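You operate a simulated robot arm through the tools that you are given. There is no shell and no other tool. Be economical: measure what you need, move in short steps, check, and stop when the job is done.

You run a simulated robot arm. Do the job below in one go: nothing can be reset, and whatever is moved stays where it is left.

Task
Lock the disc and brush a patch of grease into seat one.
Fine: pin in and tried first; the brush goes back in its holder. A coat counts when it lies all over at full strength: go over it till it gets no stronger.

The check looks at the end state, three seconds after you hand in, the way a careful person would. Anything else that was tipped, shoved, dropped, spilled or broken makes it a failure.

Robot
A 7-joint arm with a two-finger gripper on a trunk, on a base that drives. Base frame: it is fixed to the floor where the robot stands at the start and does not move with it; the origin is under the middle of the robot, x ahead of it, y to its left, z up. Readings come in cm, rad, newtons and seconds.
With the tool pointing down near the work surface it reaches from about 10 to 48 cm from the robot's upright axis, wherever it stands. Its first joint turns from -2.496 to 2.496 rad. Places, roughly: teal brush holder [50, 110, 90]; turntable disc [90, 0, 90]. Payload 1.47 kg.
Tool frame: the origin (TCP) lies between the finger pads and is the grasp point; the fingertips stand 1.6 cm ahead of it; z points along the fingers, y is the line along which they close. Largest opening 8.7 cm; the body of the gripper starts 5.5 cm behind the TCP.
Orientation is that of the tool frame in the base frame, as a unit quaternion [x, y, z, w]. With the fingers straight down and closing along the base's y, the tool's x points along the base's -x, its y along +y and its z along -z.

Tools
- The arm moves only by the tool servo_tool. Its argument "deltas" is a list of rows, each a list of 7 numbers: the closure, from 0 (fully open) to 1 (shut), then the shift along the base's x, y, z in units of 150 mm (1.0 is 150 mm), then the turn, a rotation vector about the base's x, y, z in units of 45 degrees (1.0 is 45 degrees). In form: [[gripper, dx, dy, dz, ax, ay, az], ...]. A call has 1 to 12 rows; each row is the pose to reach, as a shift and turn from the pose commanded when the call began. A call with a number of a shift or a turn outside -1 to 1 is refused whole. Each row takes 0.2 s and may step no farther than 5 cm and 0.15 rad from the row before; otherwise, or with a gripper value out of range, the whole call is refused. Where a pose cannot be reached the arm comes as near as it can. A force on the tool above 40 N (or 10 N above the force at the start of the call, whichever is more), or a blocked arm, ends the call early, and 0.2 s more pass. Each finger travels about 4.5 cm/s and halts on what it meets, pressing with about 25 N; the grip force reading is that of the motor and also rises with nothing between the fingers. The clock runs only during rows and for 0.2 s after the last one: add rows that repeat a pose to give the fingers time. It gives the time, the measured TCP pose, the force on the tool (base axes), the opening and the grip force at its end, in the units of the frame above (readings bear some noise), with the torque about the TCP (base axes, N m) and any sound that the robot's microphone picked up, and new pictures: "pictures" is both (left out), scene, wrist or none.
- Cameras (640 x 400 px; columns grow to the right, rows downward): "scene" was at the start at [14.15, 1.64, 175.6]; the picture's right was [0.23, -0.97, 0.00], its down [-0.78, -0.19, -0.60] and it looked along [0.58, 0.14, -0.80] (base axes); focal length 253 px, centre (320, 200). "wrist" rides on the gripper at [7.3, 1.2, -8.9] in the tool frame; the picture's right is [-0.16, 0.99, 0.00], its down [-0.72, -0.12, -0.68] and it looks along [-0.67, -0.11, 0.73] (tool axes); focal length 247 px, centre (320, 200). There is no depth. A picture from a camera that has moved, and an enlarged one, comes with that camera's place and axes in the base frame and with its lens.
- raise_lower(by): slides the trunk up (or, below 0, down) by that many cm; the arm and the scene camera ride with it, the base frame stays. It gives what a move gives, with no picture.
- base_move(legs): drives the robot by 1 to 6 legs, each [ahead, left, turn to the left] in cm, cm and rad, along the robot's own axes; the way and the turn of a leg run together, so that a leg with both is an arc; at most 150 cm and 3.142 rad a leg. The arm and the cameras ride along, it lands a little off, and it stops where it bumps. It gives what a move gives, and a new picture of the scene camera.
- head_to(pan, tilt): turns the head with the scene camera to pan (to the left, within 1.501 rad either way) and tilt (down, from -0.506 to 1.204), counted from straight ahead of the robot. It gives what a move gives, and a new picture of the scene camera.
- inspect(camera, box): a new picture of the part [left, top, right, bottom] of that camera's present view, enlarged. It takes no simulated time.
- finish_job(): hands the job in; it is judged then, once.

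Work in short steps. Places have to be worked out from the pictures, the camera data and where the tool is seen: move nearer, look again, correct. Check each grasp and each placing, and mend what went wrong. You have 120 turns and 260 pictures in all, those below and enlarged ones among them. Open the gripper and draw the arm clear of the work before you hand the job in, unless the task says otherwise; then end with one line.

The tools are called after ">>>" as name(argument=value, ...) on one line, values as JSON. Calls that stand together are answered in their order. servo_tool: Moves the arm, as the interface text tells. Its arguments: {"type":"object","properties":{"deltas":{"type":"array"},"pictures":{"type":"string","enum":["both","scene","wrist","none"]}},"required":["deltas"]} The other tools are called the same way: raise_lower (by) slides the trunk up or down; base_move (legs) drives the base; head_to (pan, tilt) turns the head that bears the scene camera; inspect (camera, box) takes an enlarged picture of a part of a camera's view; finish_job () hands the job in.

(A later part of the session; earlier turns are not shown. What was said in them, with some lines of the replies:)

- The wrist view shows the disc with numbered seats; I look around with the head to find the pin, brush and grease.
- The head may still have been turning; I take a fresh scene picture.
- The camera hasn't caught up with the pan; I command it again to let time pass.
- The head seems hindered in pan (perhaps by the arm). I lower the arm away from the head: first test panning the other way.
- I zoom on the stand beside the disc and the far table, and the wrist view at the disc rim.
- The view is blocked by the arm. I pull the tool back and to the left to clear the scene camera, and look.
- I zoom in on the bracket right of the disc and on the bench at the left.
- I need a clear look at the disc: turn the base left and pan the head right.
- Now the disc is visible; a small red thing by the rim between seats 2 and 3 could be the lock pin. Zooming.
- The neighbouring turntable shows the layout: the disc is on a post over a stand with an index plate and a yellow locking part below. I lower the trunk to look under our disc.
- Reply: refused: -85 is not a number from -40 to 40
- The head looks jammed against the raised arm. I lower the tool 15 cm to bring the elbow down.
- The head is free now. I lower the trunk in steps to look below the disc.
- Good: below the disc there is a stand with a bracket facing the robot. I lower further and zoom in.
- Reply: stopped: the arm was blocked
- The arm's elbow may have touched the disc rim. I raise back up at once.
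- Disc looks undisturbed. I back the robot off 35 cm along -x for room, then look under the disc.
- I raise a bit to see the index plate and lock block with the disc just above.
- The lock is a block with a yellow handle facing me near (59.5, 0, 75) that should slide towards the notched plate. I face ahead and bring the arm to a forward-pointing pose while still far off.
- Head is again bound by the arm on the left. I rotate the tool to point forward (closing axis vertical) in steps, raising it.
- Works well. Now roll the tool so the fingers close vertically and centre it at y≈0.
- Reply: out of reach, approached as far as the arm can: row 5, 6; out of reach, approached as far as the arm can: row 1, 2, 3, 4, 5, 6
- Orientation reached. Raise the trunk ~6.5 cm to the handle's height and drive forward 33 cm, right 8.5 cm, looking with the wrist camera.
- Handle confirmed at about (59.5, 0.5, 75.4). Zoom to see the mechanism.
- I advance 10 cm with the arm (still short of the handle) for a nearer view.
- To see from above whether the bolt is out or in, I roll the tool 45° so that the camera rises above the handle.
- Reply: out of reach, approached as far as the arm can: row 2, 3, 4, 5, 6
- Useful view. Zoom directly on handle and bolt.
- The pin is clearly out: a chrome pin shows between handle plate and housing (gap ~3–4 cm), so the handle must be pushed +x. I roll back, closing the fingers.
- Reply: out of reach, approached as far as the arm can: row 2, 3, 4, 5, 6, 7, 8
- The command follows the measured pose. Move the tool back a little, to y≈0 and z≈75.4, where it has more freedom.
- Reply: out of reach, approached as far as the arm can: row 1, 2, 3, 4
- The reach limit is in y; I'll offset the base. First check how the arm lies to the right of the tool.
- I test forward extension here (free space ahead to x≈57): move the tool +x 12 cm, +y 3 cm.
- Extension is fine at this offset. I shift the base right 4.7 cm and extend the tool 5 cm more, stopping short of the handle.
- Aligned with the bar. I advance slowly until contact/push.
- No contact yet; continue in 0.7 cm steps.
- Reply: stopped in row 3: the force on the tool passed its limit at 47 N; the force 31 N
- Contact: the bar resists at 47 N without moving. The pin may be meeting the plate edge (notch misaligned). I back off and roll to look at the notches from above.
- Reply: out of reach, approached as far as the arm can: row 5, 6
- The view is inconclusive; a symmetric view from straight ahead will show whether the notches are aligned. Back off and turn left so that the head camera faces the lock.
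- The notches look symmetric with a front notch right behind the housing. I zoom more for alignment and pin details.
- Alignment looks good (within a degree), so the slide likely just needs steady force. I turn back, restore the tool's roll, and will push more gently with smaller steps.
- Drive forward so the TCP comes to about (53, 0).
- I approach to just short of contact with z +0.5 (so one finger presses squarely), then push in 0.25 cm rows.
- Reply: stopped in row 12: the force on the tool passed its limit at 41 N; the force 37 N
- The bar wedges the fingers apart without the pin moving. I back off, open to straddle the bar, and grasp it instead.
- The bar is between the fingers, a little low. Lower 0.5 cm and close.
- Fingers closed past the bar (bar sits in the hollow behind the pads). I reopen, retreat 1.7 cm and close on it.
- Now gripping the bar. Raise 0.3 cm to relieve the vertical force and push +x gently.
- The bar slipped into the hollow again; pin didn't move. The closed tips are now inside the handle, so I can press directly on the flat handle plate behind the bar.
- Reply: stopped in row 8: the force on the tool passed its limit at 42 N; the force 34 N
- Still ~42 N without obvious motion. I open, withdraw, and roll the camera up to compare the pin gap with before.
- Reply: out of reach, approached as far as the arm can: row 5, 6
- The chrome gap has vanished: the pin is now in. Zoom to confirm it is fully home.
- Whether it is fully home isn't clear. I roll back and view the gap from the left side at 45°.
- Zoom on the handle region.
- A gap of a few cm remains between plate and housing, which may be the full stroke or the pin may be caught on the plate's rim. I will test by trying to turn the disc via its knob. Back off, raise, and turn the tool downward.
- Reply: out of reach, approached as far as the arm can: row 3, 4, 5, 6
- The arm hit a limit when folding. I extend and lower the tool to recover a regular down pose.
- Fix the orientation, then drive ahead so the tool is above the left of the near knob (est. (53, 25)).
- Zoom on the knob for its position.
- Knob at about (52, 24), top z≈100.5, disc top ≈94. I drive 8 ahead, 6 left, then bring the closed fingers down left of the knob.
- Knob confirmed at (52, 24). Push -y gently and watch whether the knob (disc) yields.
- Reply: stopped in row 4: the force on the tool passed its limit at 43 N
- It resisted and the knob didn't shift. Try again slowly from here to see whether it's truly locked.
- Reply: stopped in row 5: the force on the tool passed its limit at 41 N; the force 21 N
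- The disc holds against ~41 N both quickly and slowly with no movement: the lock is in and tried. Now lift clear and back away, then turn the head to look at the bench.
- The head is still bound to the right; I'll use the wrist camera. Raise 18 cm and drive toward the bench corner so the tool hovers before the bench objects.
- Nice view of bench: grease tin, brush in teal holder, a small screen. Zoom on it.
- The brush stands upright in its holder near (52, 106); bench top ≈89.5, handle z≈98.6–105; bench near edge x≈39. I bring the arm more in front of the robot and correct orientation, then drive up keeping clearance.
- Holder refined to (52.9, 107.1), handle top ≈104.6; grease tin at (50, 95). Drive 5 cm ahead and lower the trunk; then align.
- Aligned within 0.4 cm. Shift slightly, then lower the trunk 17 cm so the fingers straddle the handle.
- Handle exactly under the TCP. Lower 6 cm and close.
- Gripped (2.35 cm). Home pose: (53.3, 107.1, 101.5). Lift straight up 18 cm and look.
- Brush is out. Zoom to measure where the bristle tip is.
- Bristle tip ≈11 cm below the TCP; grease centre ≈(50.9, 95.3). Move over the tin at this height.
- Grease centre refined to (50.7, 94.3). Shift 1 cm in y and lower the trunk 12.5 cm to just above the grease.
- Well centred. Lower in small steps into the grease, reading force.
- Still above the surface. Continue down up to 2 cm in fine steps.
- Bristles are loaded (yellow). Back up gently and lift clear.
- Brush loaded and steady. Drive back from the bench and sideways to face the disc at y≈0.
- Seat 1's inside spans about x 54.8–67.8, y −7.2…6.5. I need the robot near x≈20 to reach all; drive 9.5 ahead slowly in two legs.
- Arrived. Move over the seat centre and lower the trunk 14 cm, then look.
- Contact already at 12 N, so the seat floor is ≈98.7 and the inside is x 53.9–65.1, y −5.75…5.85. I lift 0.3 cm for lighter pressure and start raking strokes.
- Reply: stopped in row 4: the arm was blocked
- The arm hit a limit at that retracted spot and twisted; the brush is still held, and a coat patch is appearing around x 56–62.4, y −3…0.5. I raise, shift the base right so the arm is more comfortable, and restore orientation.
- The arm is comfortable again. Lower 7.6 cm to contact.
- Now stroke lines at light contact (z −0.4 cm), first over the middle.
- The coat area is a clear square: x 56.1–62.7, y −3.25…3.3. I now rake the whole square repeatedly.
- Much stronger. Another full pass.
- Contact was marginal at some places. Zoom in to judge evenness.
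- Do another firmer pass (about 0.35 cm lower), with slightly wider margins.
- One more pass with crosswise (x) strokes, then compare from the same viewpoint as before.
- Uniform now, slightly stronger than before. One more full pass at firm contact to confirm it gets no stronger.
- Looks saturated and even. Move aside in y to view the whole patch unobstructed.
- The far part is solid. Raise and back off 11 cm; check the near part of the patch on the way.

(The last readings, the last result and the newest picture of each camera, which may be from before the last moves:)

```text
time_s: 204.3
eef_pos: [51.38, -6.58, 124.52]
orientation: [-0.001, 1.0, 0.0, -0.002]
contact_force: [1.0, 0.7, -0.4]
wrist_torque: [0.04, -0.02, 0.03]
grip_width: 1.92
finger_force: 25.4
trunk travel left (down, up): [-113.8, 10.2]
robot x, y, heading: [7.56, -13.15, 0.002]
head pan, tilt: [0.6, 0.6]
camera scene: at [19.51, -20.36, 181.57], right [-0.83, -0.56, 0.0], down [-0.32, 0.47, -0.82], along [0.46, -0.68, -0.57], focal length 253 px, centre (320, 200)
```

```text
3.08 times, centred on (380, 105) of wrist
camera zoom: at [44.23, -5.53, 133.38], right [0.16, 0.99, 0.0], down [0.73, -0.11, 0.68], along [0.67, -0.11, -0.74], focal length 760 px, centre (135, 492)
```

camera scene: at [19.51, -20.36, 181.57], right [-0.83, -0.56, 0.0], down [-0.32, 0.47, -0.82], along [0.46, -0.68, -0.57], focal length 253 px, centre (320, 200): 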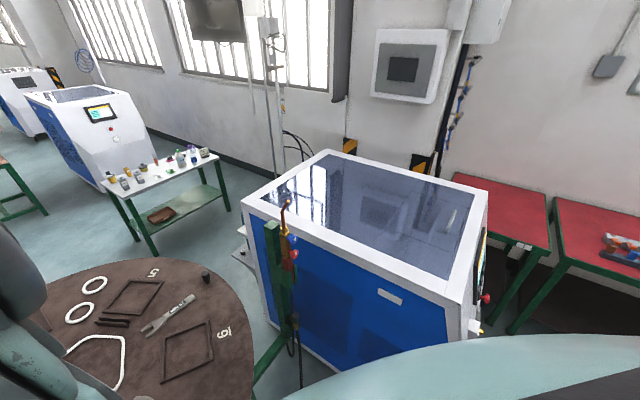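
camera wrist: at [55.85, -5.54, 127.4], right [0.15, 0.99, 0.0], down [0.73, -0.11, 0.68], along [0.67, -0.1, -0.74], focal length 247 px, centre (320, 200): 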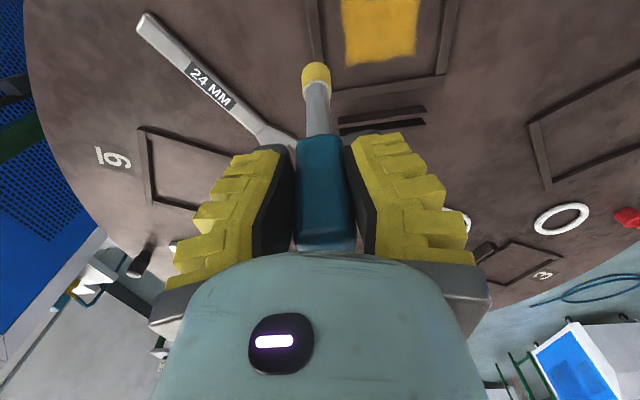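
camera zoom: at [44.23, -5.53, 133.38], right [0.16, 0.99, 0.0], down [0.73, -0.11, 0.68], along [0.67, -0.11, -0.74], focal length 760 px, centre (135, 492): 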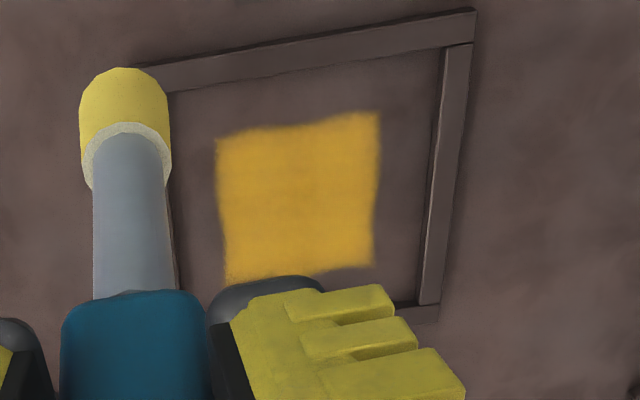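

Patch is complete and even. Now return the brush: back off, drive left to the bench.

>>> base_move(legs=[[-12, 0, 0], [0, 113.6, 0]])

>>> servo_tool(deltas=[[1, 0, 0, 0, 0, 0, 0]], pictures="wrist")

>>> inspect(camera="wrist", box=[250, 50, 390, 260])

```text
time_s: 211.0
eef_pos: [39.63, 106.79, 124.52]
orientation: [-0.003, 1.0, 0.001, -0.001]
contact_force: [0.8, 0.0, -1.0]
wrist_torque: [-0.01, 0.0, 0.0]
grip_width: 1.93
finger_force: 25.5
trunk travel left (down, up): [-113.8, 10.2]
robot x, y, heading: [-3.93, 100.39, 0.001]
head pan, tilt: [0.6, 0.6]
camera scene: at [7.83, 93.03, 181.58], right [-0.83, -0.56, 0.0], down [-0.32, 0.47, -0.82], along [0.46, -0.68, -0.57], focal length 253 px, centre (320, 200)
```

scene: 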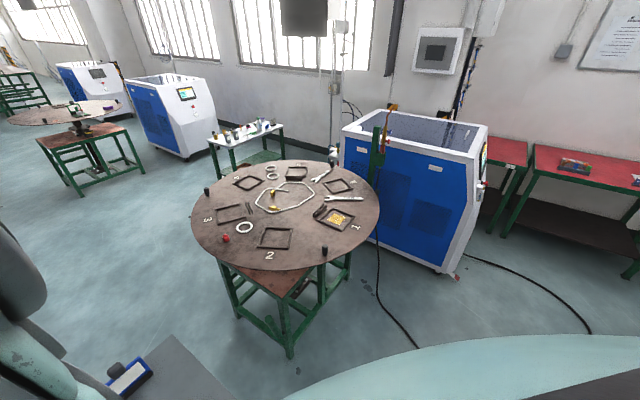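

```text
time_s: 211.4
eef_pos: [39.81, 106.78, 124.5]
orientation: [-0.002, 1.0, 0.0, -0.002]
contact_force: [-0.4, -1.0, -1.4]
wrist_torque: [0.01, -0.02, 0.02]
grip_width: 1.96
finger_force: 24.8
trunk travel left (down, up): [-113.8, 10.2]
robot x, y, heading: [-4.17, 100.33, 0.0]
head pan, tilt: [0.6, 0.6]
camera wrist: at [32.5, 107.94, 133.39], right [0.15, 0.99, 0.0], down [0.73, -0.11, 0.68], along [0.67, -0.1, -0.74], focal length 247 px, centre (320, 200)
```

wrist: 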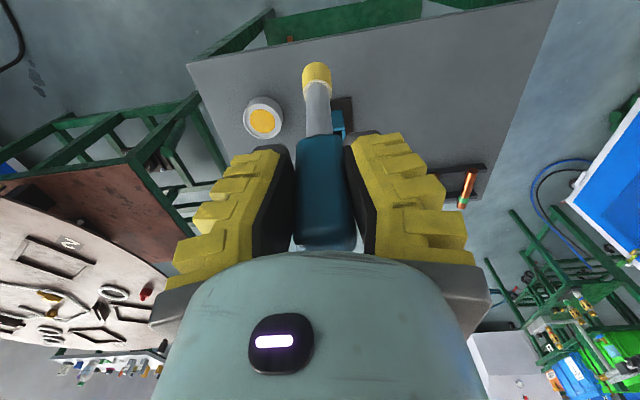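

```text
1.90 times, centred on (320, 155) of wrist
camera zoom: at [32.5, 107.94, 133.39], right [0.15, 0.99, 0.0], down [0.73, -0.11, 0.68], along [0.67, -0.1, -0.74], focal length 470 px, centre (320, 286)
```

zoom: 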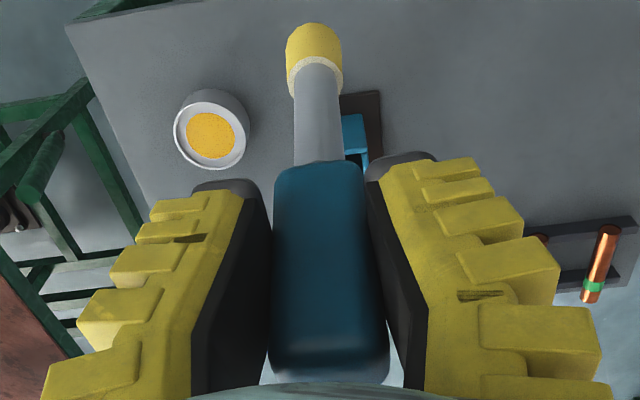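

The brush has tipped ~7° (tip toward the robot) and slid up ~1 cm in the grip. I tilt the tool −0.117 rad about y to make it vertical, then drive ahead 10 cm.

>>> servo_tool(deltas=[[1, 0, 0, 0, 0, -0.149, 0], [1, 0, 0, 0, 0, -0.149, 0]], pictures="none")

>>> base_move(legs=[[10.5, 0.3, 0]])

>>> inspect(camera="wrist", box=[200, 0, 440, 250])

```text
time_s: 212.0
eef_pos: [39.66, 106.83, 124.52]
orientation: [-0.002, 0.998, -0.001, 0.058]
contact_force: [0.4, 0.6, -0.4]
wrist_torque: [0.0, -0.01, -0.01]
grip_width: 1.93
finger_force: 25.1
trunk travel left (down, up): [-113.8, 10.2]
robot x, y, heading: [-4.21, 100.17, -0.0]
head pan, tilt: [0.6, 0.6]
```

```text
time_s: 213.1
eef_pos: [49.86, 107.15, 124.44]
orientation: [-0.004, 0.998, -0.001, 0.056]
contact_force: [-0.1, -0.7, -0.9]
wrist_torque: [-0.02, -0.03, 0.0]
grip_width: 1.93
finger_force: 24.9
trunk travel left (down, up): [-113.8, 10.2]
robot x, y, heading: [5.57, 100.8, 0.003]
head pan, tilt: [0.6, 0.6]
camera scene: at [18.07, 93.37, 181.59], right [-0.83, -0.56, 0.0], down [-0.32, 0.47, -0.82], along [0.46, -0.68, -0.57], focal length 253 px, centre (320, 200)
```

scene: 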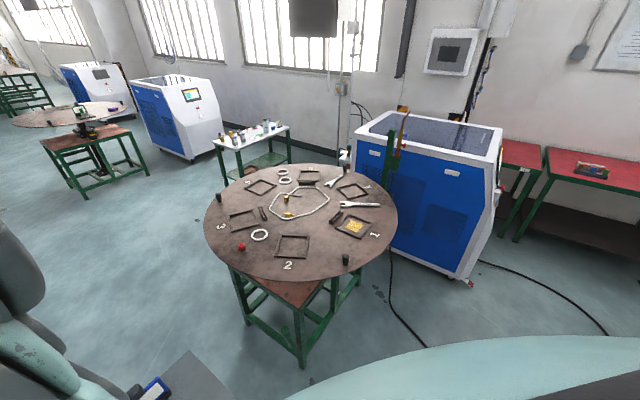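

```text
1.60 times, centred on (320, 125) of wrist
camera zoom: at [41.7, 108.33, 132.47], right [0.15, 0.99, 0.02], down [0.64, -0.11, 0.76], along [0.75, -0.1, -0.65], focal length 395 px, centre (320, 320)
```

zoom: 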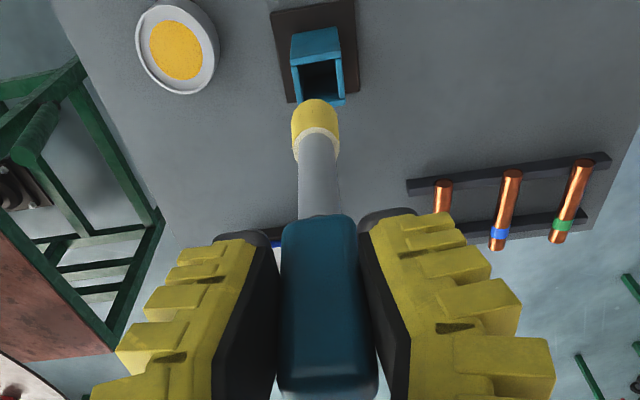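

Drive 2 cm further, shift the tool, and lower to just above the holder for a closer alignment check.

>>> base_move(legs=[[2, 0, 0]])

>>> servo_tool(deltas=[[1, 0.14, -0.017, -0.25, 0, 0, 0], [1, 0.14, -0.017, -0.5, 0, 0, 0], [1, 0.14, -0.017, -0.6, 0, 0, 0]], pictures="wrist")

>>> inspect(camera="wrist", box=[240, 20, 400, 150])

```text
time_s: 213.9
eef_pos: [51.77, 107.24, 124.48]
orientation: [-0.003, 0.998, -0.001, 0.057]
contact_force: [0.4, 0.1, -0.6]
wrist_torque: [-0.02, -0.03, 0.0]
grip_width: 1.9
finger_force: 25.3
trunk travel left (down, up): [-113.8, 10.2]
robot x, y, heading: [7.87, 100.9, 0.002]
head pan, tilt: [0.6, 0.6]
camera scene: at [20.05, 93.38, 181.6], right [-0.83, -0.56, 0.0], down [-0.32, 0.47, -0.82], along [0.46, -0.68, -0.57], focal length 253 px, centre (320, 200)
```

scene: 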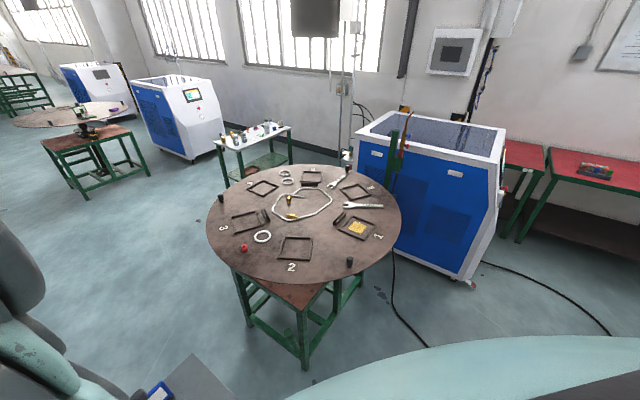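

```text
time_s: 214.7
eef_pos: [53.98, 106.99, 115.46]
orientation: [-0.004, 0.998, -0.001, 0.057]
contact_force: [1.0, 0.0, -0.7]
wrist_torque: [0.03, 0.0, -0.01]
grip_width: 1.94
finger_force: 25.2
trunk travel left (down, up): [-113.8, 10.2]
robot x, y, heading: [8.21, 100.67, 0.008]
head pan, tilt: [0.6, 0.6]
camera wrist: at [45.85, 108.05, 123.51], right [0.15, 0.99, 0.02], down [0.64, -0.11, 0.76], along [0.75, -0.1, -0.65], focal length 247 px, centre (320, 200)
```

wrist: 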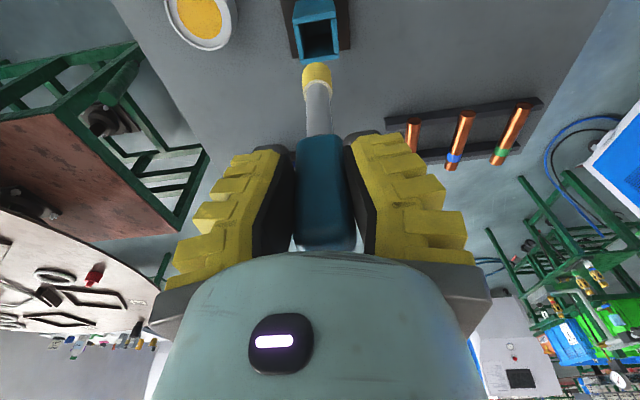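

```text
3.08 times, centred on (320, 85) of wrist
camera zoom: at [45.85, 108.05, 123.51], right [0.15, 0.99, 0.02], down [0.64, -0.11, 0.76], along [0.75, -0.1, -0.65], focal length 760 px, centre (320, 554)
```

zoom: 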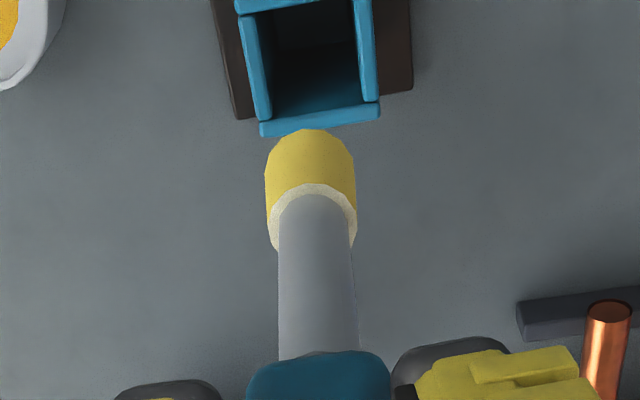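

Alignment looks near. Lower 4.5 cm and look again at the rim.

>>> servo_tool(deltas=[[1, 0, 0, -0.15, 0, 0, 0], [1, 0, 0, -0.3, 0, 0, 0]], pictures="wrist")

>>> inspect(camera="wrist", box=[240, 20, 400, 150])

```text
time_s: 215.3
eef_pos: [54.07, 107.07, 111.11]
orientation: [-0.003, 0.998, 0.0, 0.058]
contact_force: [-1.0, -1.0, -0.9]
wrist_torque: [0.03, 0.01, -0.03]
grip_width: 1.92
finger_force: 24.9
trunk travel left (down, up): [-113.8, 10.2]
robot x, y, heading: [8.12, 100.89, 0.002]
head pan, tilt: [0.6, 0.6]
camera wrist: at [45.95, 108.05, 118.96], right [0.15, 0.99, 0.02], down [0.64, -0.11, 0.76], along [0.75, -0.1, -0.65], focal length 247 px, centre (320, 200)
```

wrist: 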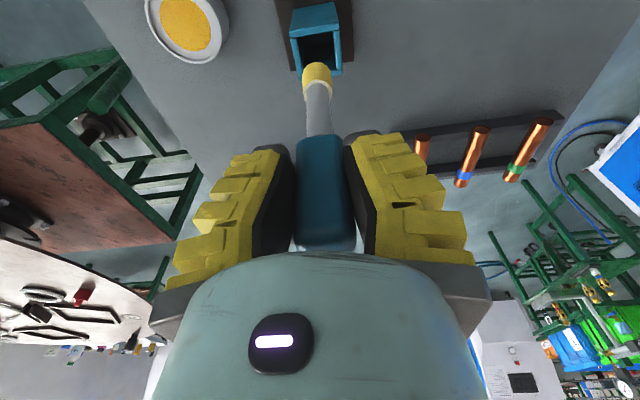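

```text
3.08 times, centred on (320, 85) of wrist
camera zoom: at [45.95, 108.05, 118.96], right [0.15, 0.99, 0.02], down [0.64, -0.11, 0.76], along [0.75, -0.1, -0.65], focal length 760 px, centre (320, 554)
```

zoom: 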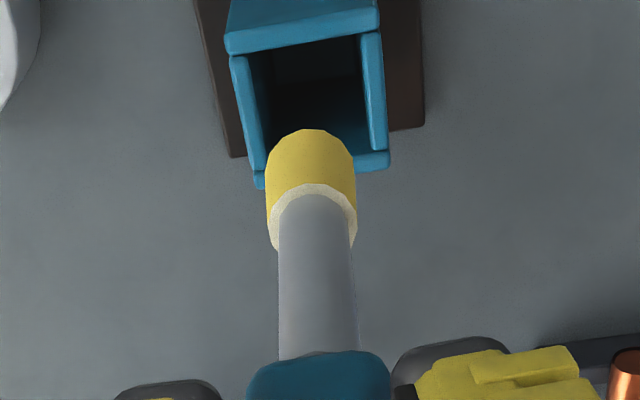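

Columns agree. Lower 3 cm more.

>>> servo_tool(deltas=[[1, 0, 0, -0.1, 0, 0, 0], [1, 0, 0, -0.18, 0, 0, 0]], pictures="none")

>>> inspect(camera="wrist", box=[240, 20, 400, 150])

```text
time_s: 215.9
eef_pos: [54.14, 107.03, 108.34]
orientation: [-0.003, 0.998, -0.001, 0.057]
contact_force: [-0.4, 0.1, -0.8]
wrist_torque: [0.0, 0.03, 0.0]
grip_width: 1.91
finger_force: 24.8
trunk travel left (down, up): [-113.8, 10.2]
robot x, y, heading: [8.1, 100.69, 0.001]
head pan, tilt: [0.6, 0.6]
```

```text
3.08 times, centred on (320, 85) of wrist
camera zoom: at [45.87, 108.05, 116.21], right [0.15, 0.99, 0.02], down [0.64, -0.11, 0.76], along [0.75, -0.1, -0.65], focal length 760 px, centre (320, 554)
```

zoom: 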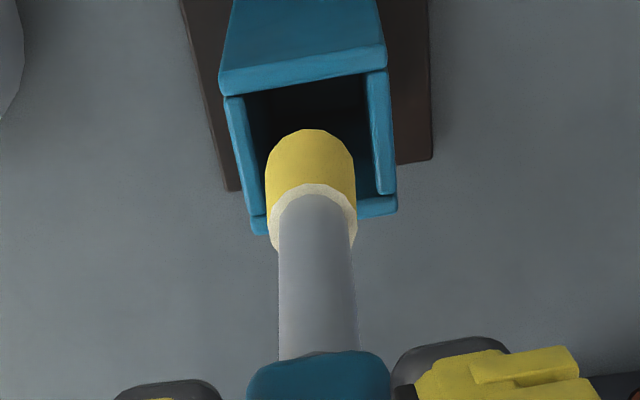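

Estimated tip is centred within a few mm of the holder opening. Lower slowly with force monitoring.

>>> servo_tool(deltas=[[1, 0, 0, -0.03, 0, 0, 0], [1, 0, 0, -0.06, 0, 0, 0], [1, 0, 0, -0.09, 0, 0, 0], [1, 0, 0, -0.12, 0, 0, 0]], pictures="none")

>>> inspect(camera="wrist", box=[240, 20, 400, 150])

```text
time_s: 216.9
eef_pos: [54.04, 106.91, 106.43]
orientation: [-0.003, 0.998, 0.0, 0.056]
contact_force: [0.0, -0.4, -0.6]
wrist_torque: [0.01, 0.01, 0.02]
grip_width: 1.92
finger_force: 24.8
trunk travel left (down, up): [-113.8, 10.2]
robot x, y, heading: [8.34, 100.42, 0.006]
head pan, tilt: [0.6, 0.6]
```

```text
3.08 times, centred on (320, 85) of wrist
camera zoom: at [45.77, 108.06, 114.4], right [0.15, 0.99, 0.02], down [0.64, -0.11, 0.76], along [0.75, -0.1, -0.65], focal length 760 px, centre (320, 554)
```

zoom: 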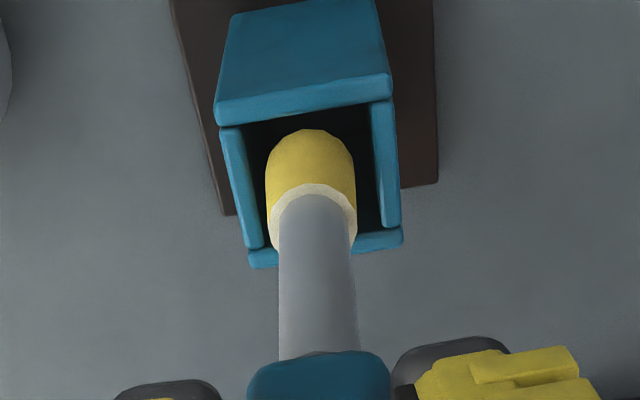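

The bristles are over/in the opening and centred. Continue down.

>>> servo_tool(deltas=[[1, 0, 0, -0.03, 0, 0, 0], [1, 0, 0, -0.06, 0, 0, 0], [1, 0, 0, -0.09, 0, 0, 0], [1, 0, 0, -0.12, 0, 0, 0], [1, 0, 0, -0.15, 0, 0, 0]], pictures="none")

>>> inspect(camera="wrist", box=[240, 20, 400, 150])

```text
time_s: 218.1
eef_pos: [53.82, 107.12, 105.64]
orientation: [-0.003, 0.998, 0.0, 0.057]
contact_force: [0.3, 0.0, -0.2]
wrist_torque: [0.0, -0.03, -0.02]
grip_width: 1.93
finger_force: 24.9
out of reach, approached as far as the arm can: row 2, 3, 4, 5
trunk travel left (down, up): [-113.8, 10.2]
robot x, y, heading: [7.78, 100.75, 0.001]
head pan, tilt: [0.6, 0.6]
```

```text
3.08 times, centred on (320, 85) of wrist
camera zoom: at [45.56, 108.07, 113.62], right [0.15, 0.99, 0.02], down [0.64, -0.11, 0.76], along [0.75, -0.1, -0.65], focal length 760 px, centre (320, 554)
```

zoom: 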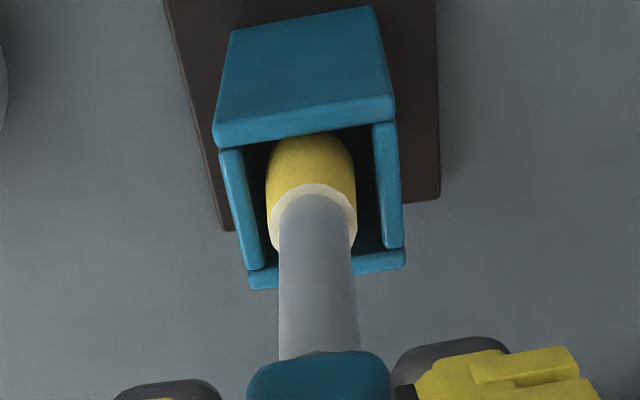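

Tip is inside the box now. The arm is at its limit, so I lower with the trunk in small steps.

>>> raise_lower(by=-2)

>>> inspect(camera="wrist", box=[240, 20, 400, 150])

```text
time_s: 218.8
eef_pos: [53.7, 106.94, 103.67]
orientation: [-0.003, 0.998, 0.0, 0.056]
contact_force: [0.3, -0.7, -1.1]
wrist_torque: [0.0, 0.01, 0.01]
grip_width: 1.91
finger_force: 25.7
trunk travel left (down, up): [-111.8, 12.2]
robot x, y, heading: [7.93, 100.86, 0.009]
head pan, tilt: [0.6, 0.6]
```

```text
3.08 times, centred on (320, 85) of wrist
camera zoom: at [45.57, 108.08, 111.63], right [0.15, 0.99, 0.02], down [0.64, -0.11, 0.76], along [0.75, -0.1, -0.65], focal length 760 px, centre (320, 554)
```

zoom: 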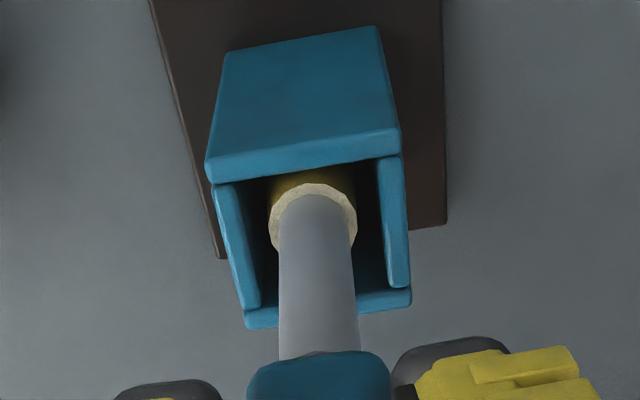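

Sliding in freely. Lower 2 more, then small steps to seat.

>>> raise_lower(by=-2)

>>> raise_lower(by=-0.8)

>>> inspect(camera="wrist", box=[200, 20, 440, 250])

```text
time_s: 219.4
eef_pos: [53.73, 106.99, 101.67]
orientation: [-0.004, 0.998, 0.0, 0.057]
contact_force: [0.4, -0.5, -0.2]
wrist_torque: [-0.02, 0.02, 0.02]
grip_width: 1.91
finger_force: 24.8
trunk travel left (down, up): [-109.8, 14.2]
robot x, y, heading: [7.51, 100.82, 0.008]
head pan, tilt: [0.6, 0.6]
```

```text
time_s: 220.0
eef_pos: [53.82, 107.03, 100.81]
orientation: [-0.004, 0.998, 0.0, 0.057]
contact_force: [0.0, 0.1, -0.6]
wrist_torque: [0.0, -0.02, -0.01]
grip_width: 1.95
finger_force: 24.9
trunk travel left (down, up): [-109.0, 15.0]
robot x, y, heading: [7.79, 100.71, 0.007]
head pan, tilt: [0.6, 0.6]
```

```text
1.74 times, centred on (320, 135) of wrist
camera zoom: at [45.57, 108.07, 108.83], right [0.15, 0.99, 0.02], down [0.64, -0.11, 0.76], along [0.75, -0.1, -0.65], focal length 430 px, centre (320, 313)
```

zoom: 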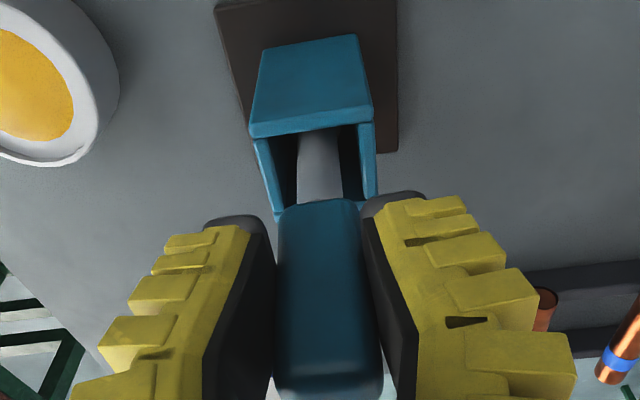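

Not yet seated; keep lowering by small amounts until contact.

>>> raise_lower(by=-0.6)

>>> raise_lower(by=-0.5)

```text
time_s: 220.6
eef_pos: [53.68, 106.98, 100.2]
orientation: [-0.004, 0.998, 0.0, 0.057]
contact_force: [-0.2, 0.0, -0.3]
wrist_torque: [0.01, -0.01, -0.02]
grip_width: 1.92
finger_force: 25.0
trunk travel left (down, up): [-108.4, 15.6]
robot x, y, heading: [8.03, 100.92, 0.002]
head pan, tilt: [0.6, 0.6]
```

```text
time_s: 221.1
eef_pos: [54.06, 107.0, 99.9]
orientation: [-0.004, 0.998, 0.0, 0.059]
contact_force: [-2.7, -0.7, 14.4]
wrist_torque: [-0.04, 0.06, 0.04]
grip_width: 2.5
finger_force: 24.9
trunk travel left (down, up): [-107.9, 16.1]
robot x, y, heading: [8.44, 100.75, 0.001]
head pan, tilt: [0.6, 0.6]
```

Seated on the bottom. Relieve 0.3 cm, then open and check.

>>> raise_lower(by=0.3)

>>> servo_tool(deltas=[[0.6, 0, 0, 0, 0, 0, 0], [0.3, 0, 0, 0, 0, 0, 0], [0, 0, 0, 0, 0, 0, 0], [0, 0, 0, 0, 0, 0, 0], [0, 0, 0, 0, 0, 0, 0], [0, 0, 0, 0, 0, 0, 0]], pictures="wrist")

```text
time_s: 221.6
eef_pos: [53.77, 106.92, 100.07]
orientation: [-0.004, 0.998, -0.001, 0.056]
contact_force: [0.1, -0.4, 0.0]
wrist_torque: [-0.01, 0.02, 0.0]
grip_width: 1.96
finger_force: 24.8
trunk travel left (down, up): [-108.2, 15.8]
robot x, y, heading: [8.29, 100.53, 0.002]
head pan, tilt: [0.6, 0.6]
```

```text
time_s: 223.0
eef_pos: [53.7, 107.09, 100.08]
orientation: [-0.004, 0.998, 0.0, 0.057]
contact_force: [-0.1, 0.1, 0.4]
wrist_torque: [0.01, -0.01, -0.03]
grip_width: 8.7
finger_force: 0.2
trunk travel left (down, up): [-108.2, 15.8]
robot x, y, heading: [7.89, 100.75, 0.004]
head pan, tilt: [0.6, 0.6]
camera wrist: at [45.57, 108.07, 108.03], right [0.15, 0.99, 0.02], down [0.64, -0.11, 0.76], along [0.75, -0.1, -0.65], focal length 247 px, centre (320, 200)
```

wrist: 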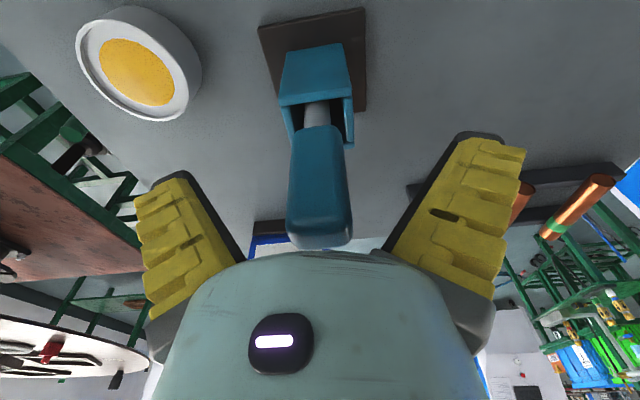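

The brush stands in its holder. Raise straight up and check.

>>> raise_lower(by=15)

>>> inspect(camera="wrist", box=[200, 0, 440, 200])

```text
time_s: 224.8
eef_pos: [53.7, 107.01, 115.1]
orientation: [-0.004, 0.998, 0.0, 0.056]
contact_force: [-0.8, 0.0, -0.1]
wrist_torque: [0.04, -0.02, -0.01]
grip_width: 8.72
finger_force: 0.1
trunk travel left (down, up): [-123.2, 0.8]
robot x, y, heading: [7.96, 100.64, -0.001]
head pan, tilt: [0.6, 0.6]
```

```text
2.00 times, centred on (320, 100) of wrist
camera zoom: at [45.56, 108.08, 123.02], right [0.15, 0.99, 0.02], down [0.64, -0.11, 0.76], along [0.75, -0.1, -0.65], focal length 494 px, centre (320, 400)
```

zoom: 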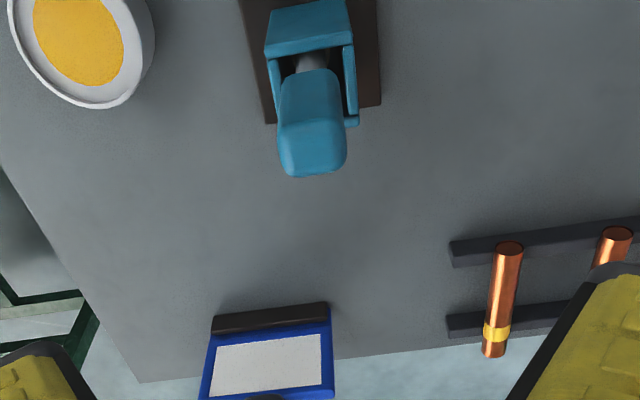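

Brush is back in its holder, nothing disturbed. Back the robot away from the bench, and take a last look.

>>> base_move(legs=[[-25, -5, 0]])

>>> inspect(camera="scene", box=[190, 130, 420, 290])

>>> inspect(camera="wrist", box=[160, 0, 540, 250])

```text
time_s: 226.7
eef_pos: [28.27, 101.99, 115.1]
orientation: [-0.005, 0.998, 0.001, 0.057]
contact_force: [0.9, -0.4, -0.4]
wrist_torque: [-0.01, 0.0, 0.02]
grip_width: 8.69
finger_force: 0.1
trunk travel left (down, up): [-123.2, 0.8]
robot x, y, heading: [-17.11, 95.72, 0.002]
head pan, tilt: [0.6, 0.6]
camera scene: at [-5.36, 88.31, 191.0], right [-0.82, -0.57, 0.0], down [-0.32, 0.47, -0.82], along [0.47, -0.68, -0.57], focal length 253 px, centre (320, 200)
```

scene: 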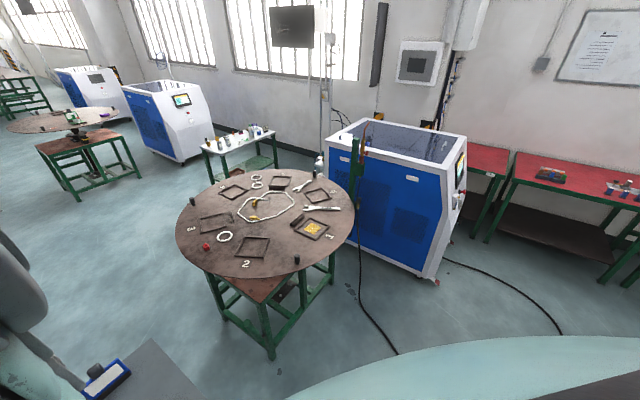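

```text
2.50 times, centred on (305, 210) of scene
camera zoom: at [-5.36, 88.31, 191.0], right [-0.82, -0.57, 0.0], down [-0.32, 0.47, -0.82], along [0.47, -0.68, -0.57], focal length 633 px, centre (358, 175)
```

zoom: 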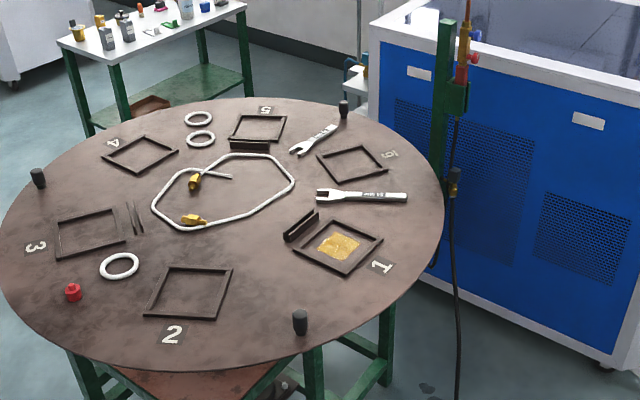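

```text
1.60 times, centred on (350, 125) of wrist
camera zoom: at [20.14, 103.04, 123.03], right [0.15, 0.99, 0.02], down [0.64, -0.11, 0.76], along [0.75, -0.1, -0.65], focal length 395 px, centre (272, 320)
```

zoom: 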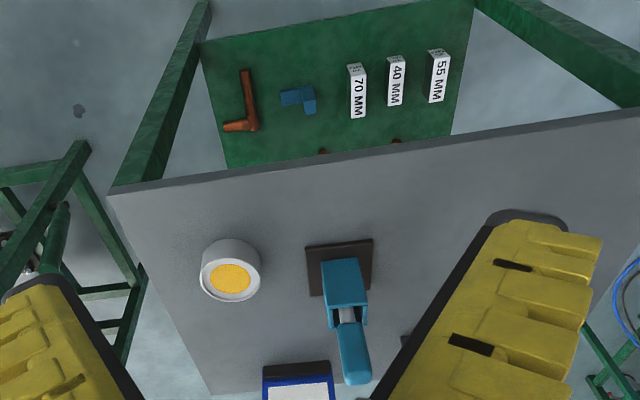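

Check the patch once more from this different angle before handing in.

>>> inspect(camera="scene", box=[292, 205, 336, 240])

```text
11.43 times, centred on (314, 222) of scene
camera zoom: at [-5.36, 88.31, 191.0], right [-0.82, -0.57, 0.0], down [-0.32, 0.47, -0.82], along [0.47, -0.68, -0.57], focal length 2895 px, centre (389, -57)
```

zoom: 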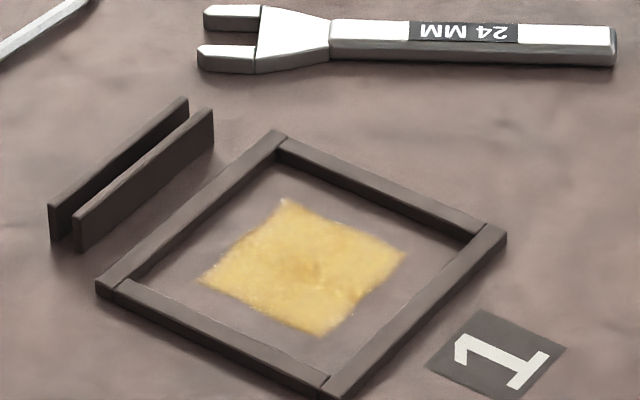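

The coat covers the whole square evenly. The pin is in and held when tried, the brush is home, and the gripper is open and clear, so I hand in.

>>> finish_job()

```text
The job is handed in.
```

I locked the disc and tried it, and greased seat one all over. The brush is back in its holder, and the arm is clear with the gripper open. The pin went in to a firm stop and the disc did not move when I pushed a rim knob one way at about 41 N. A few centimetres still show behind the pin's handle plate, and I took that to be its full travel.
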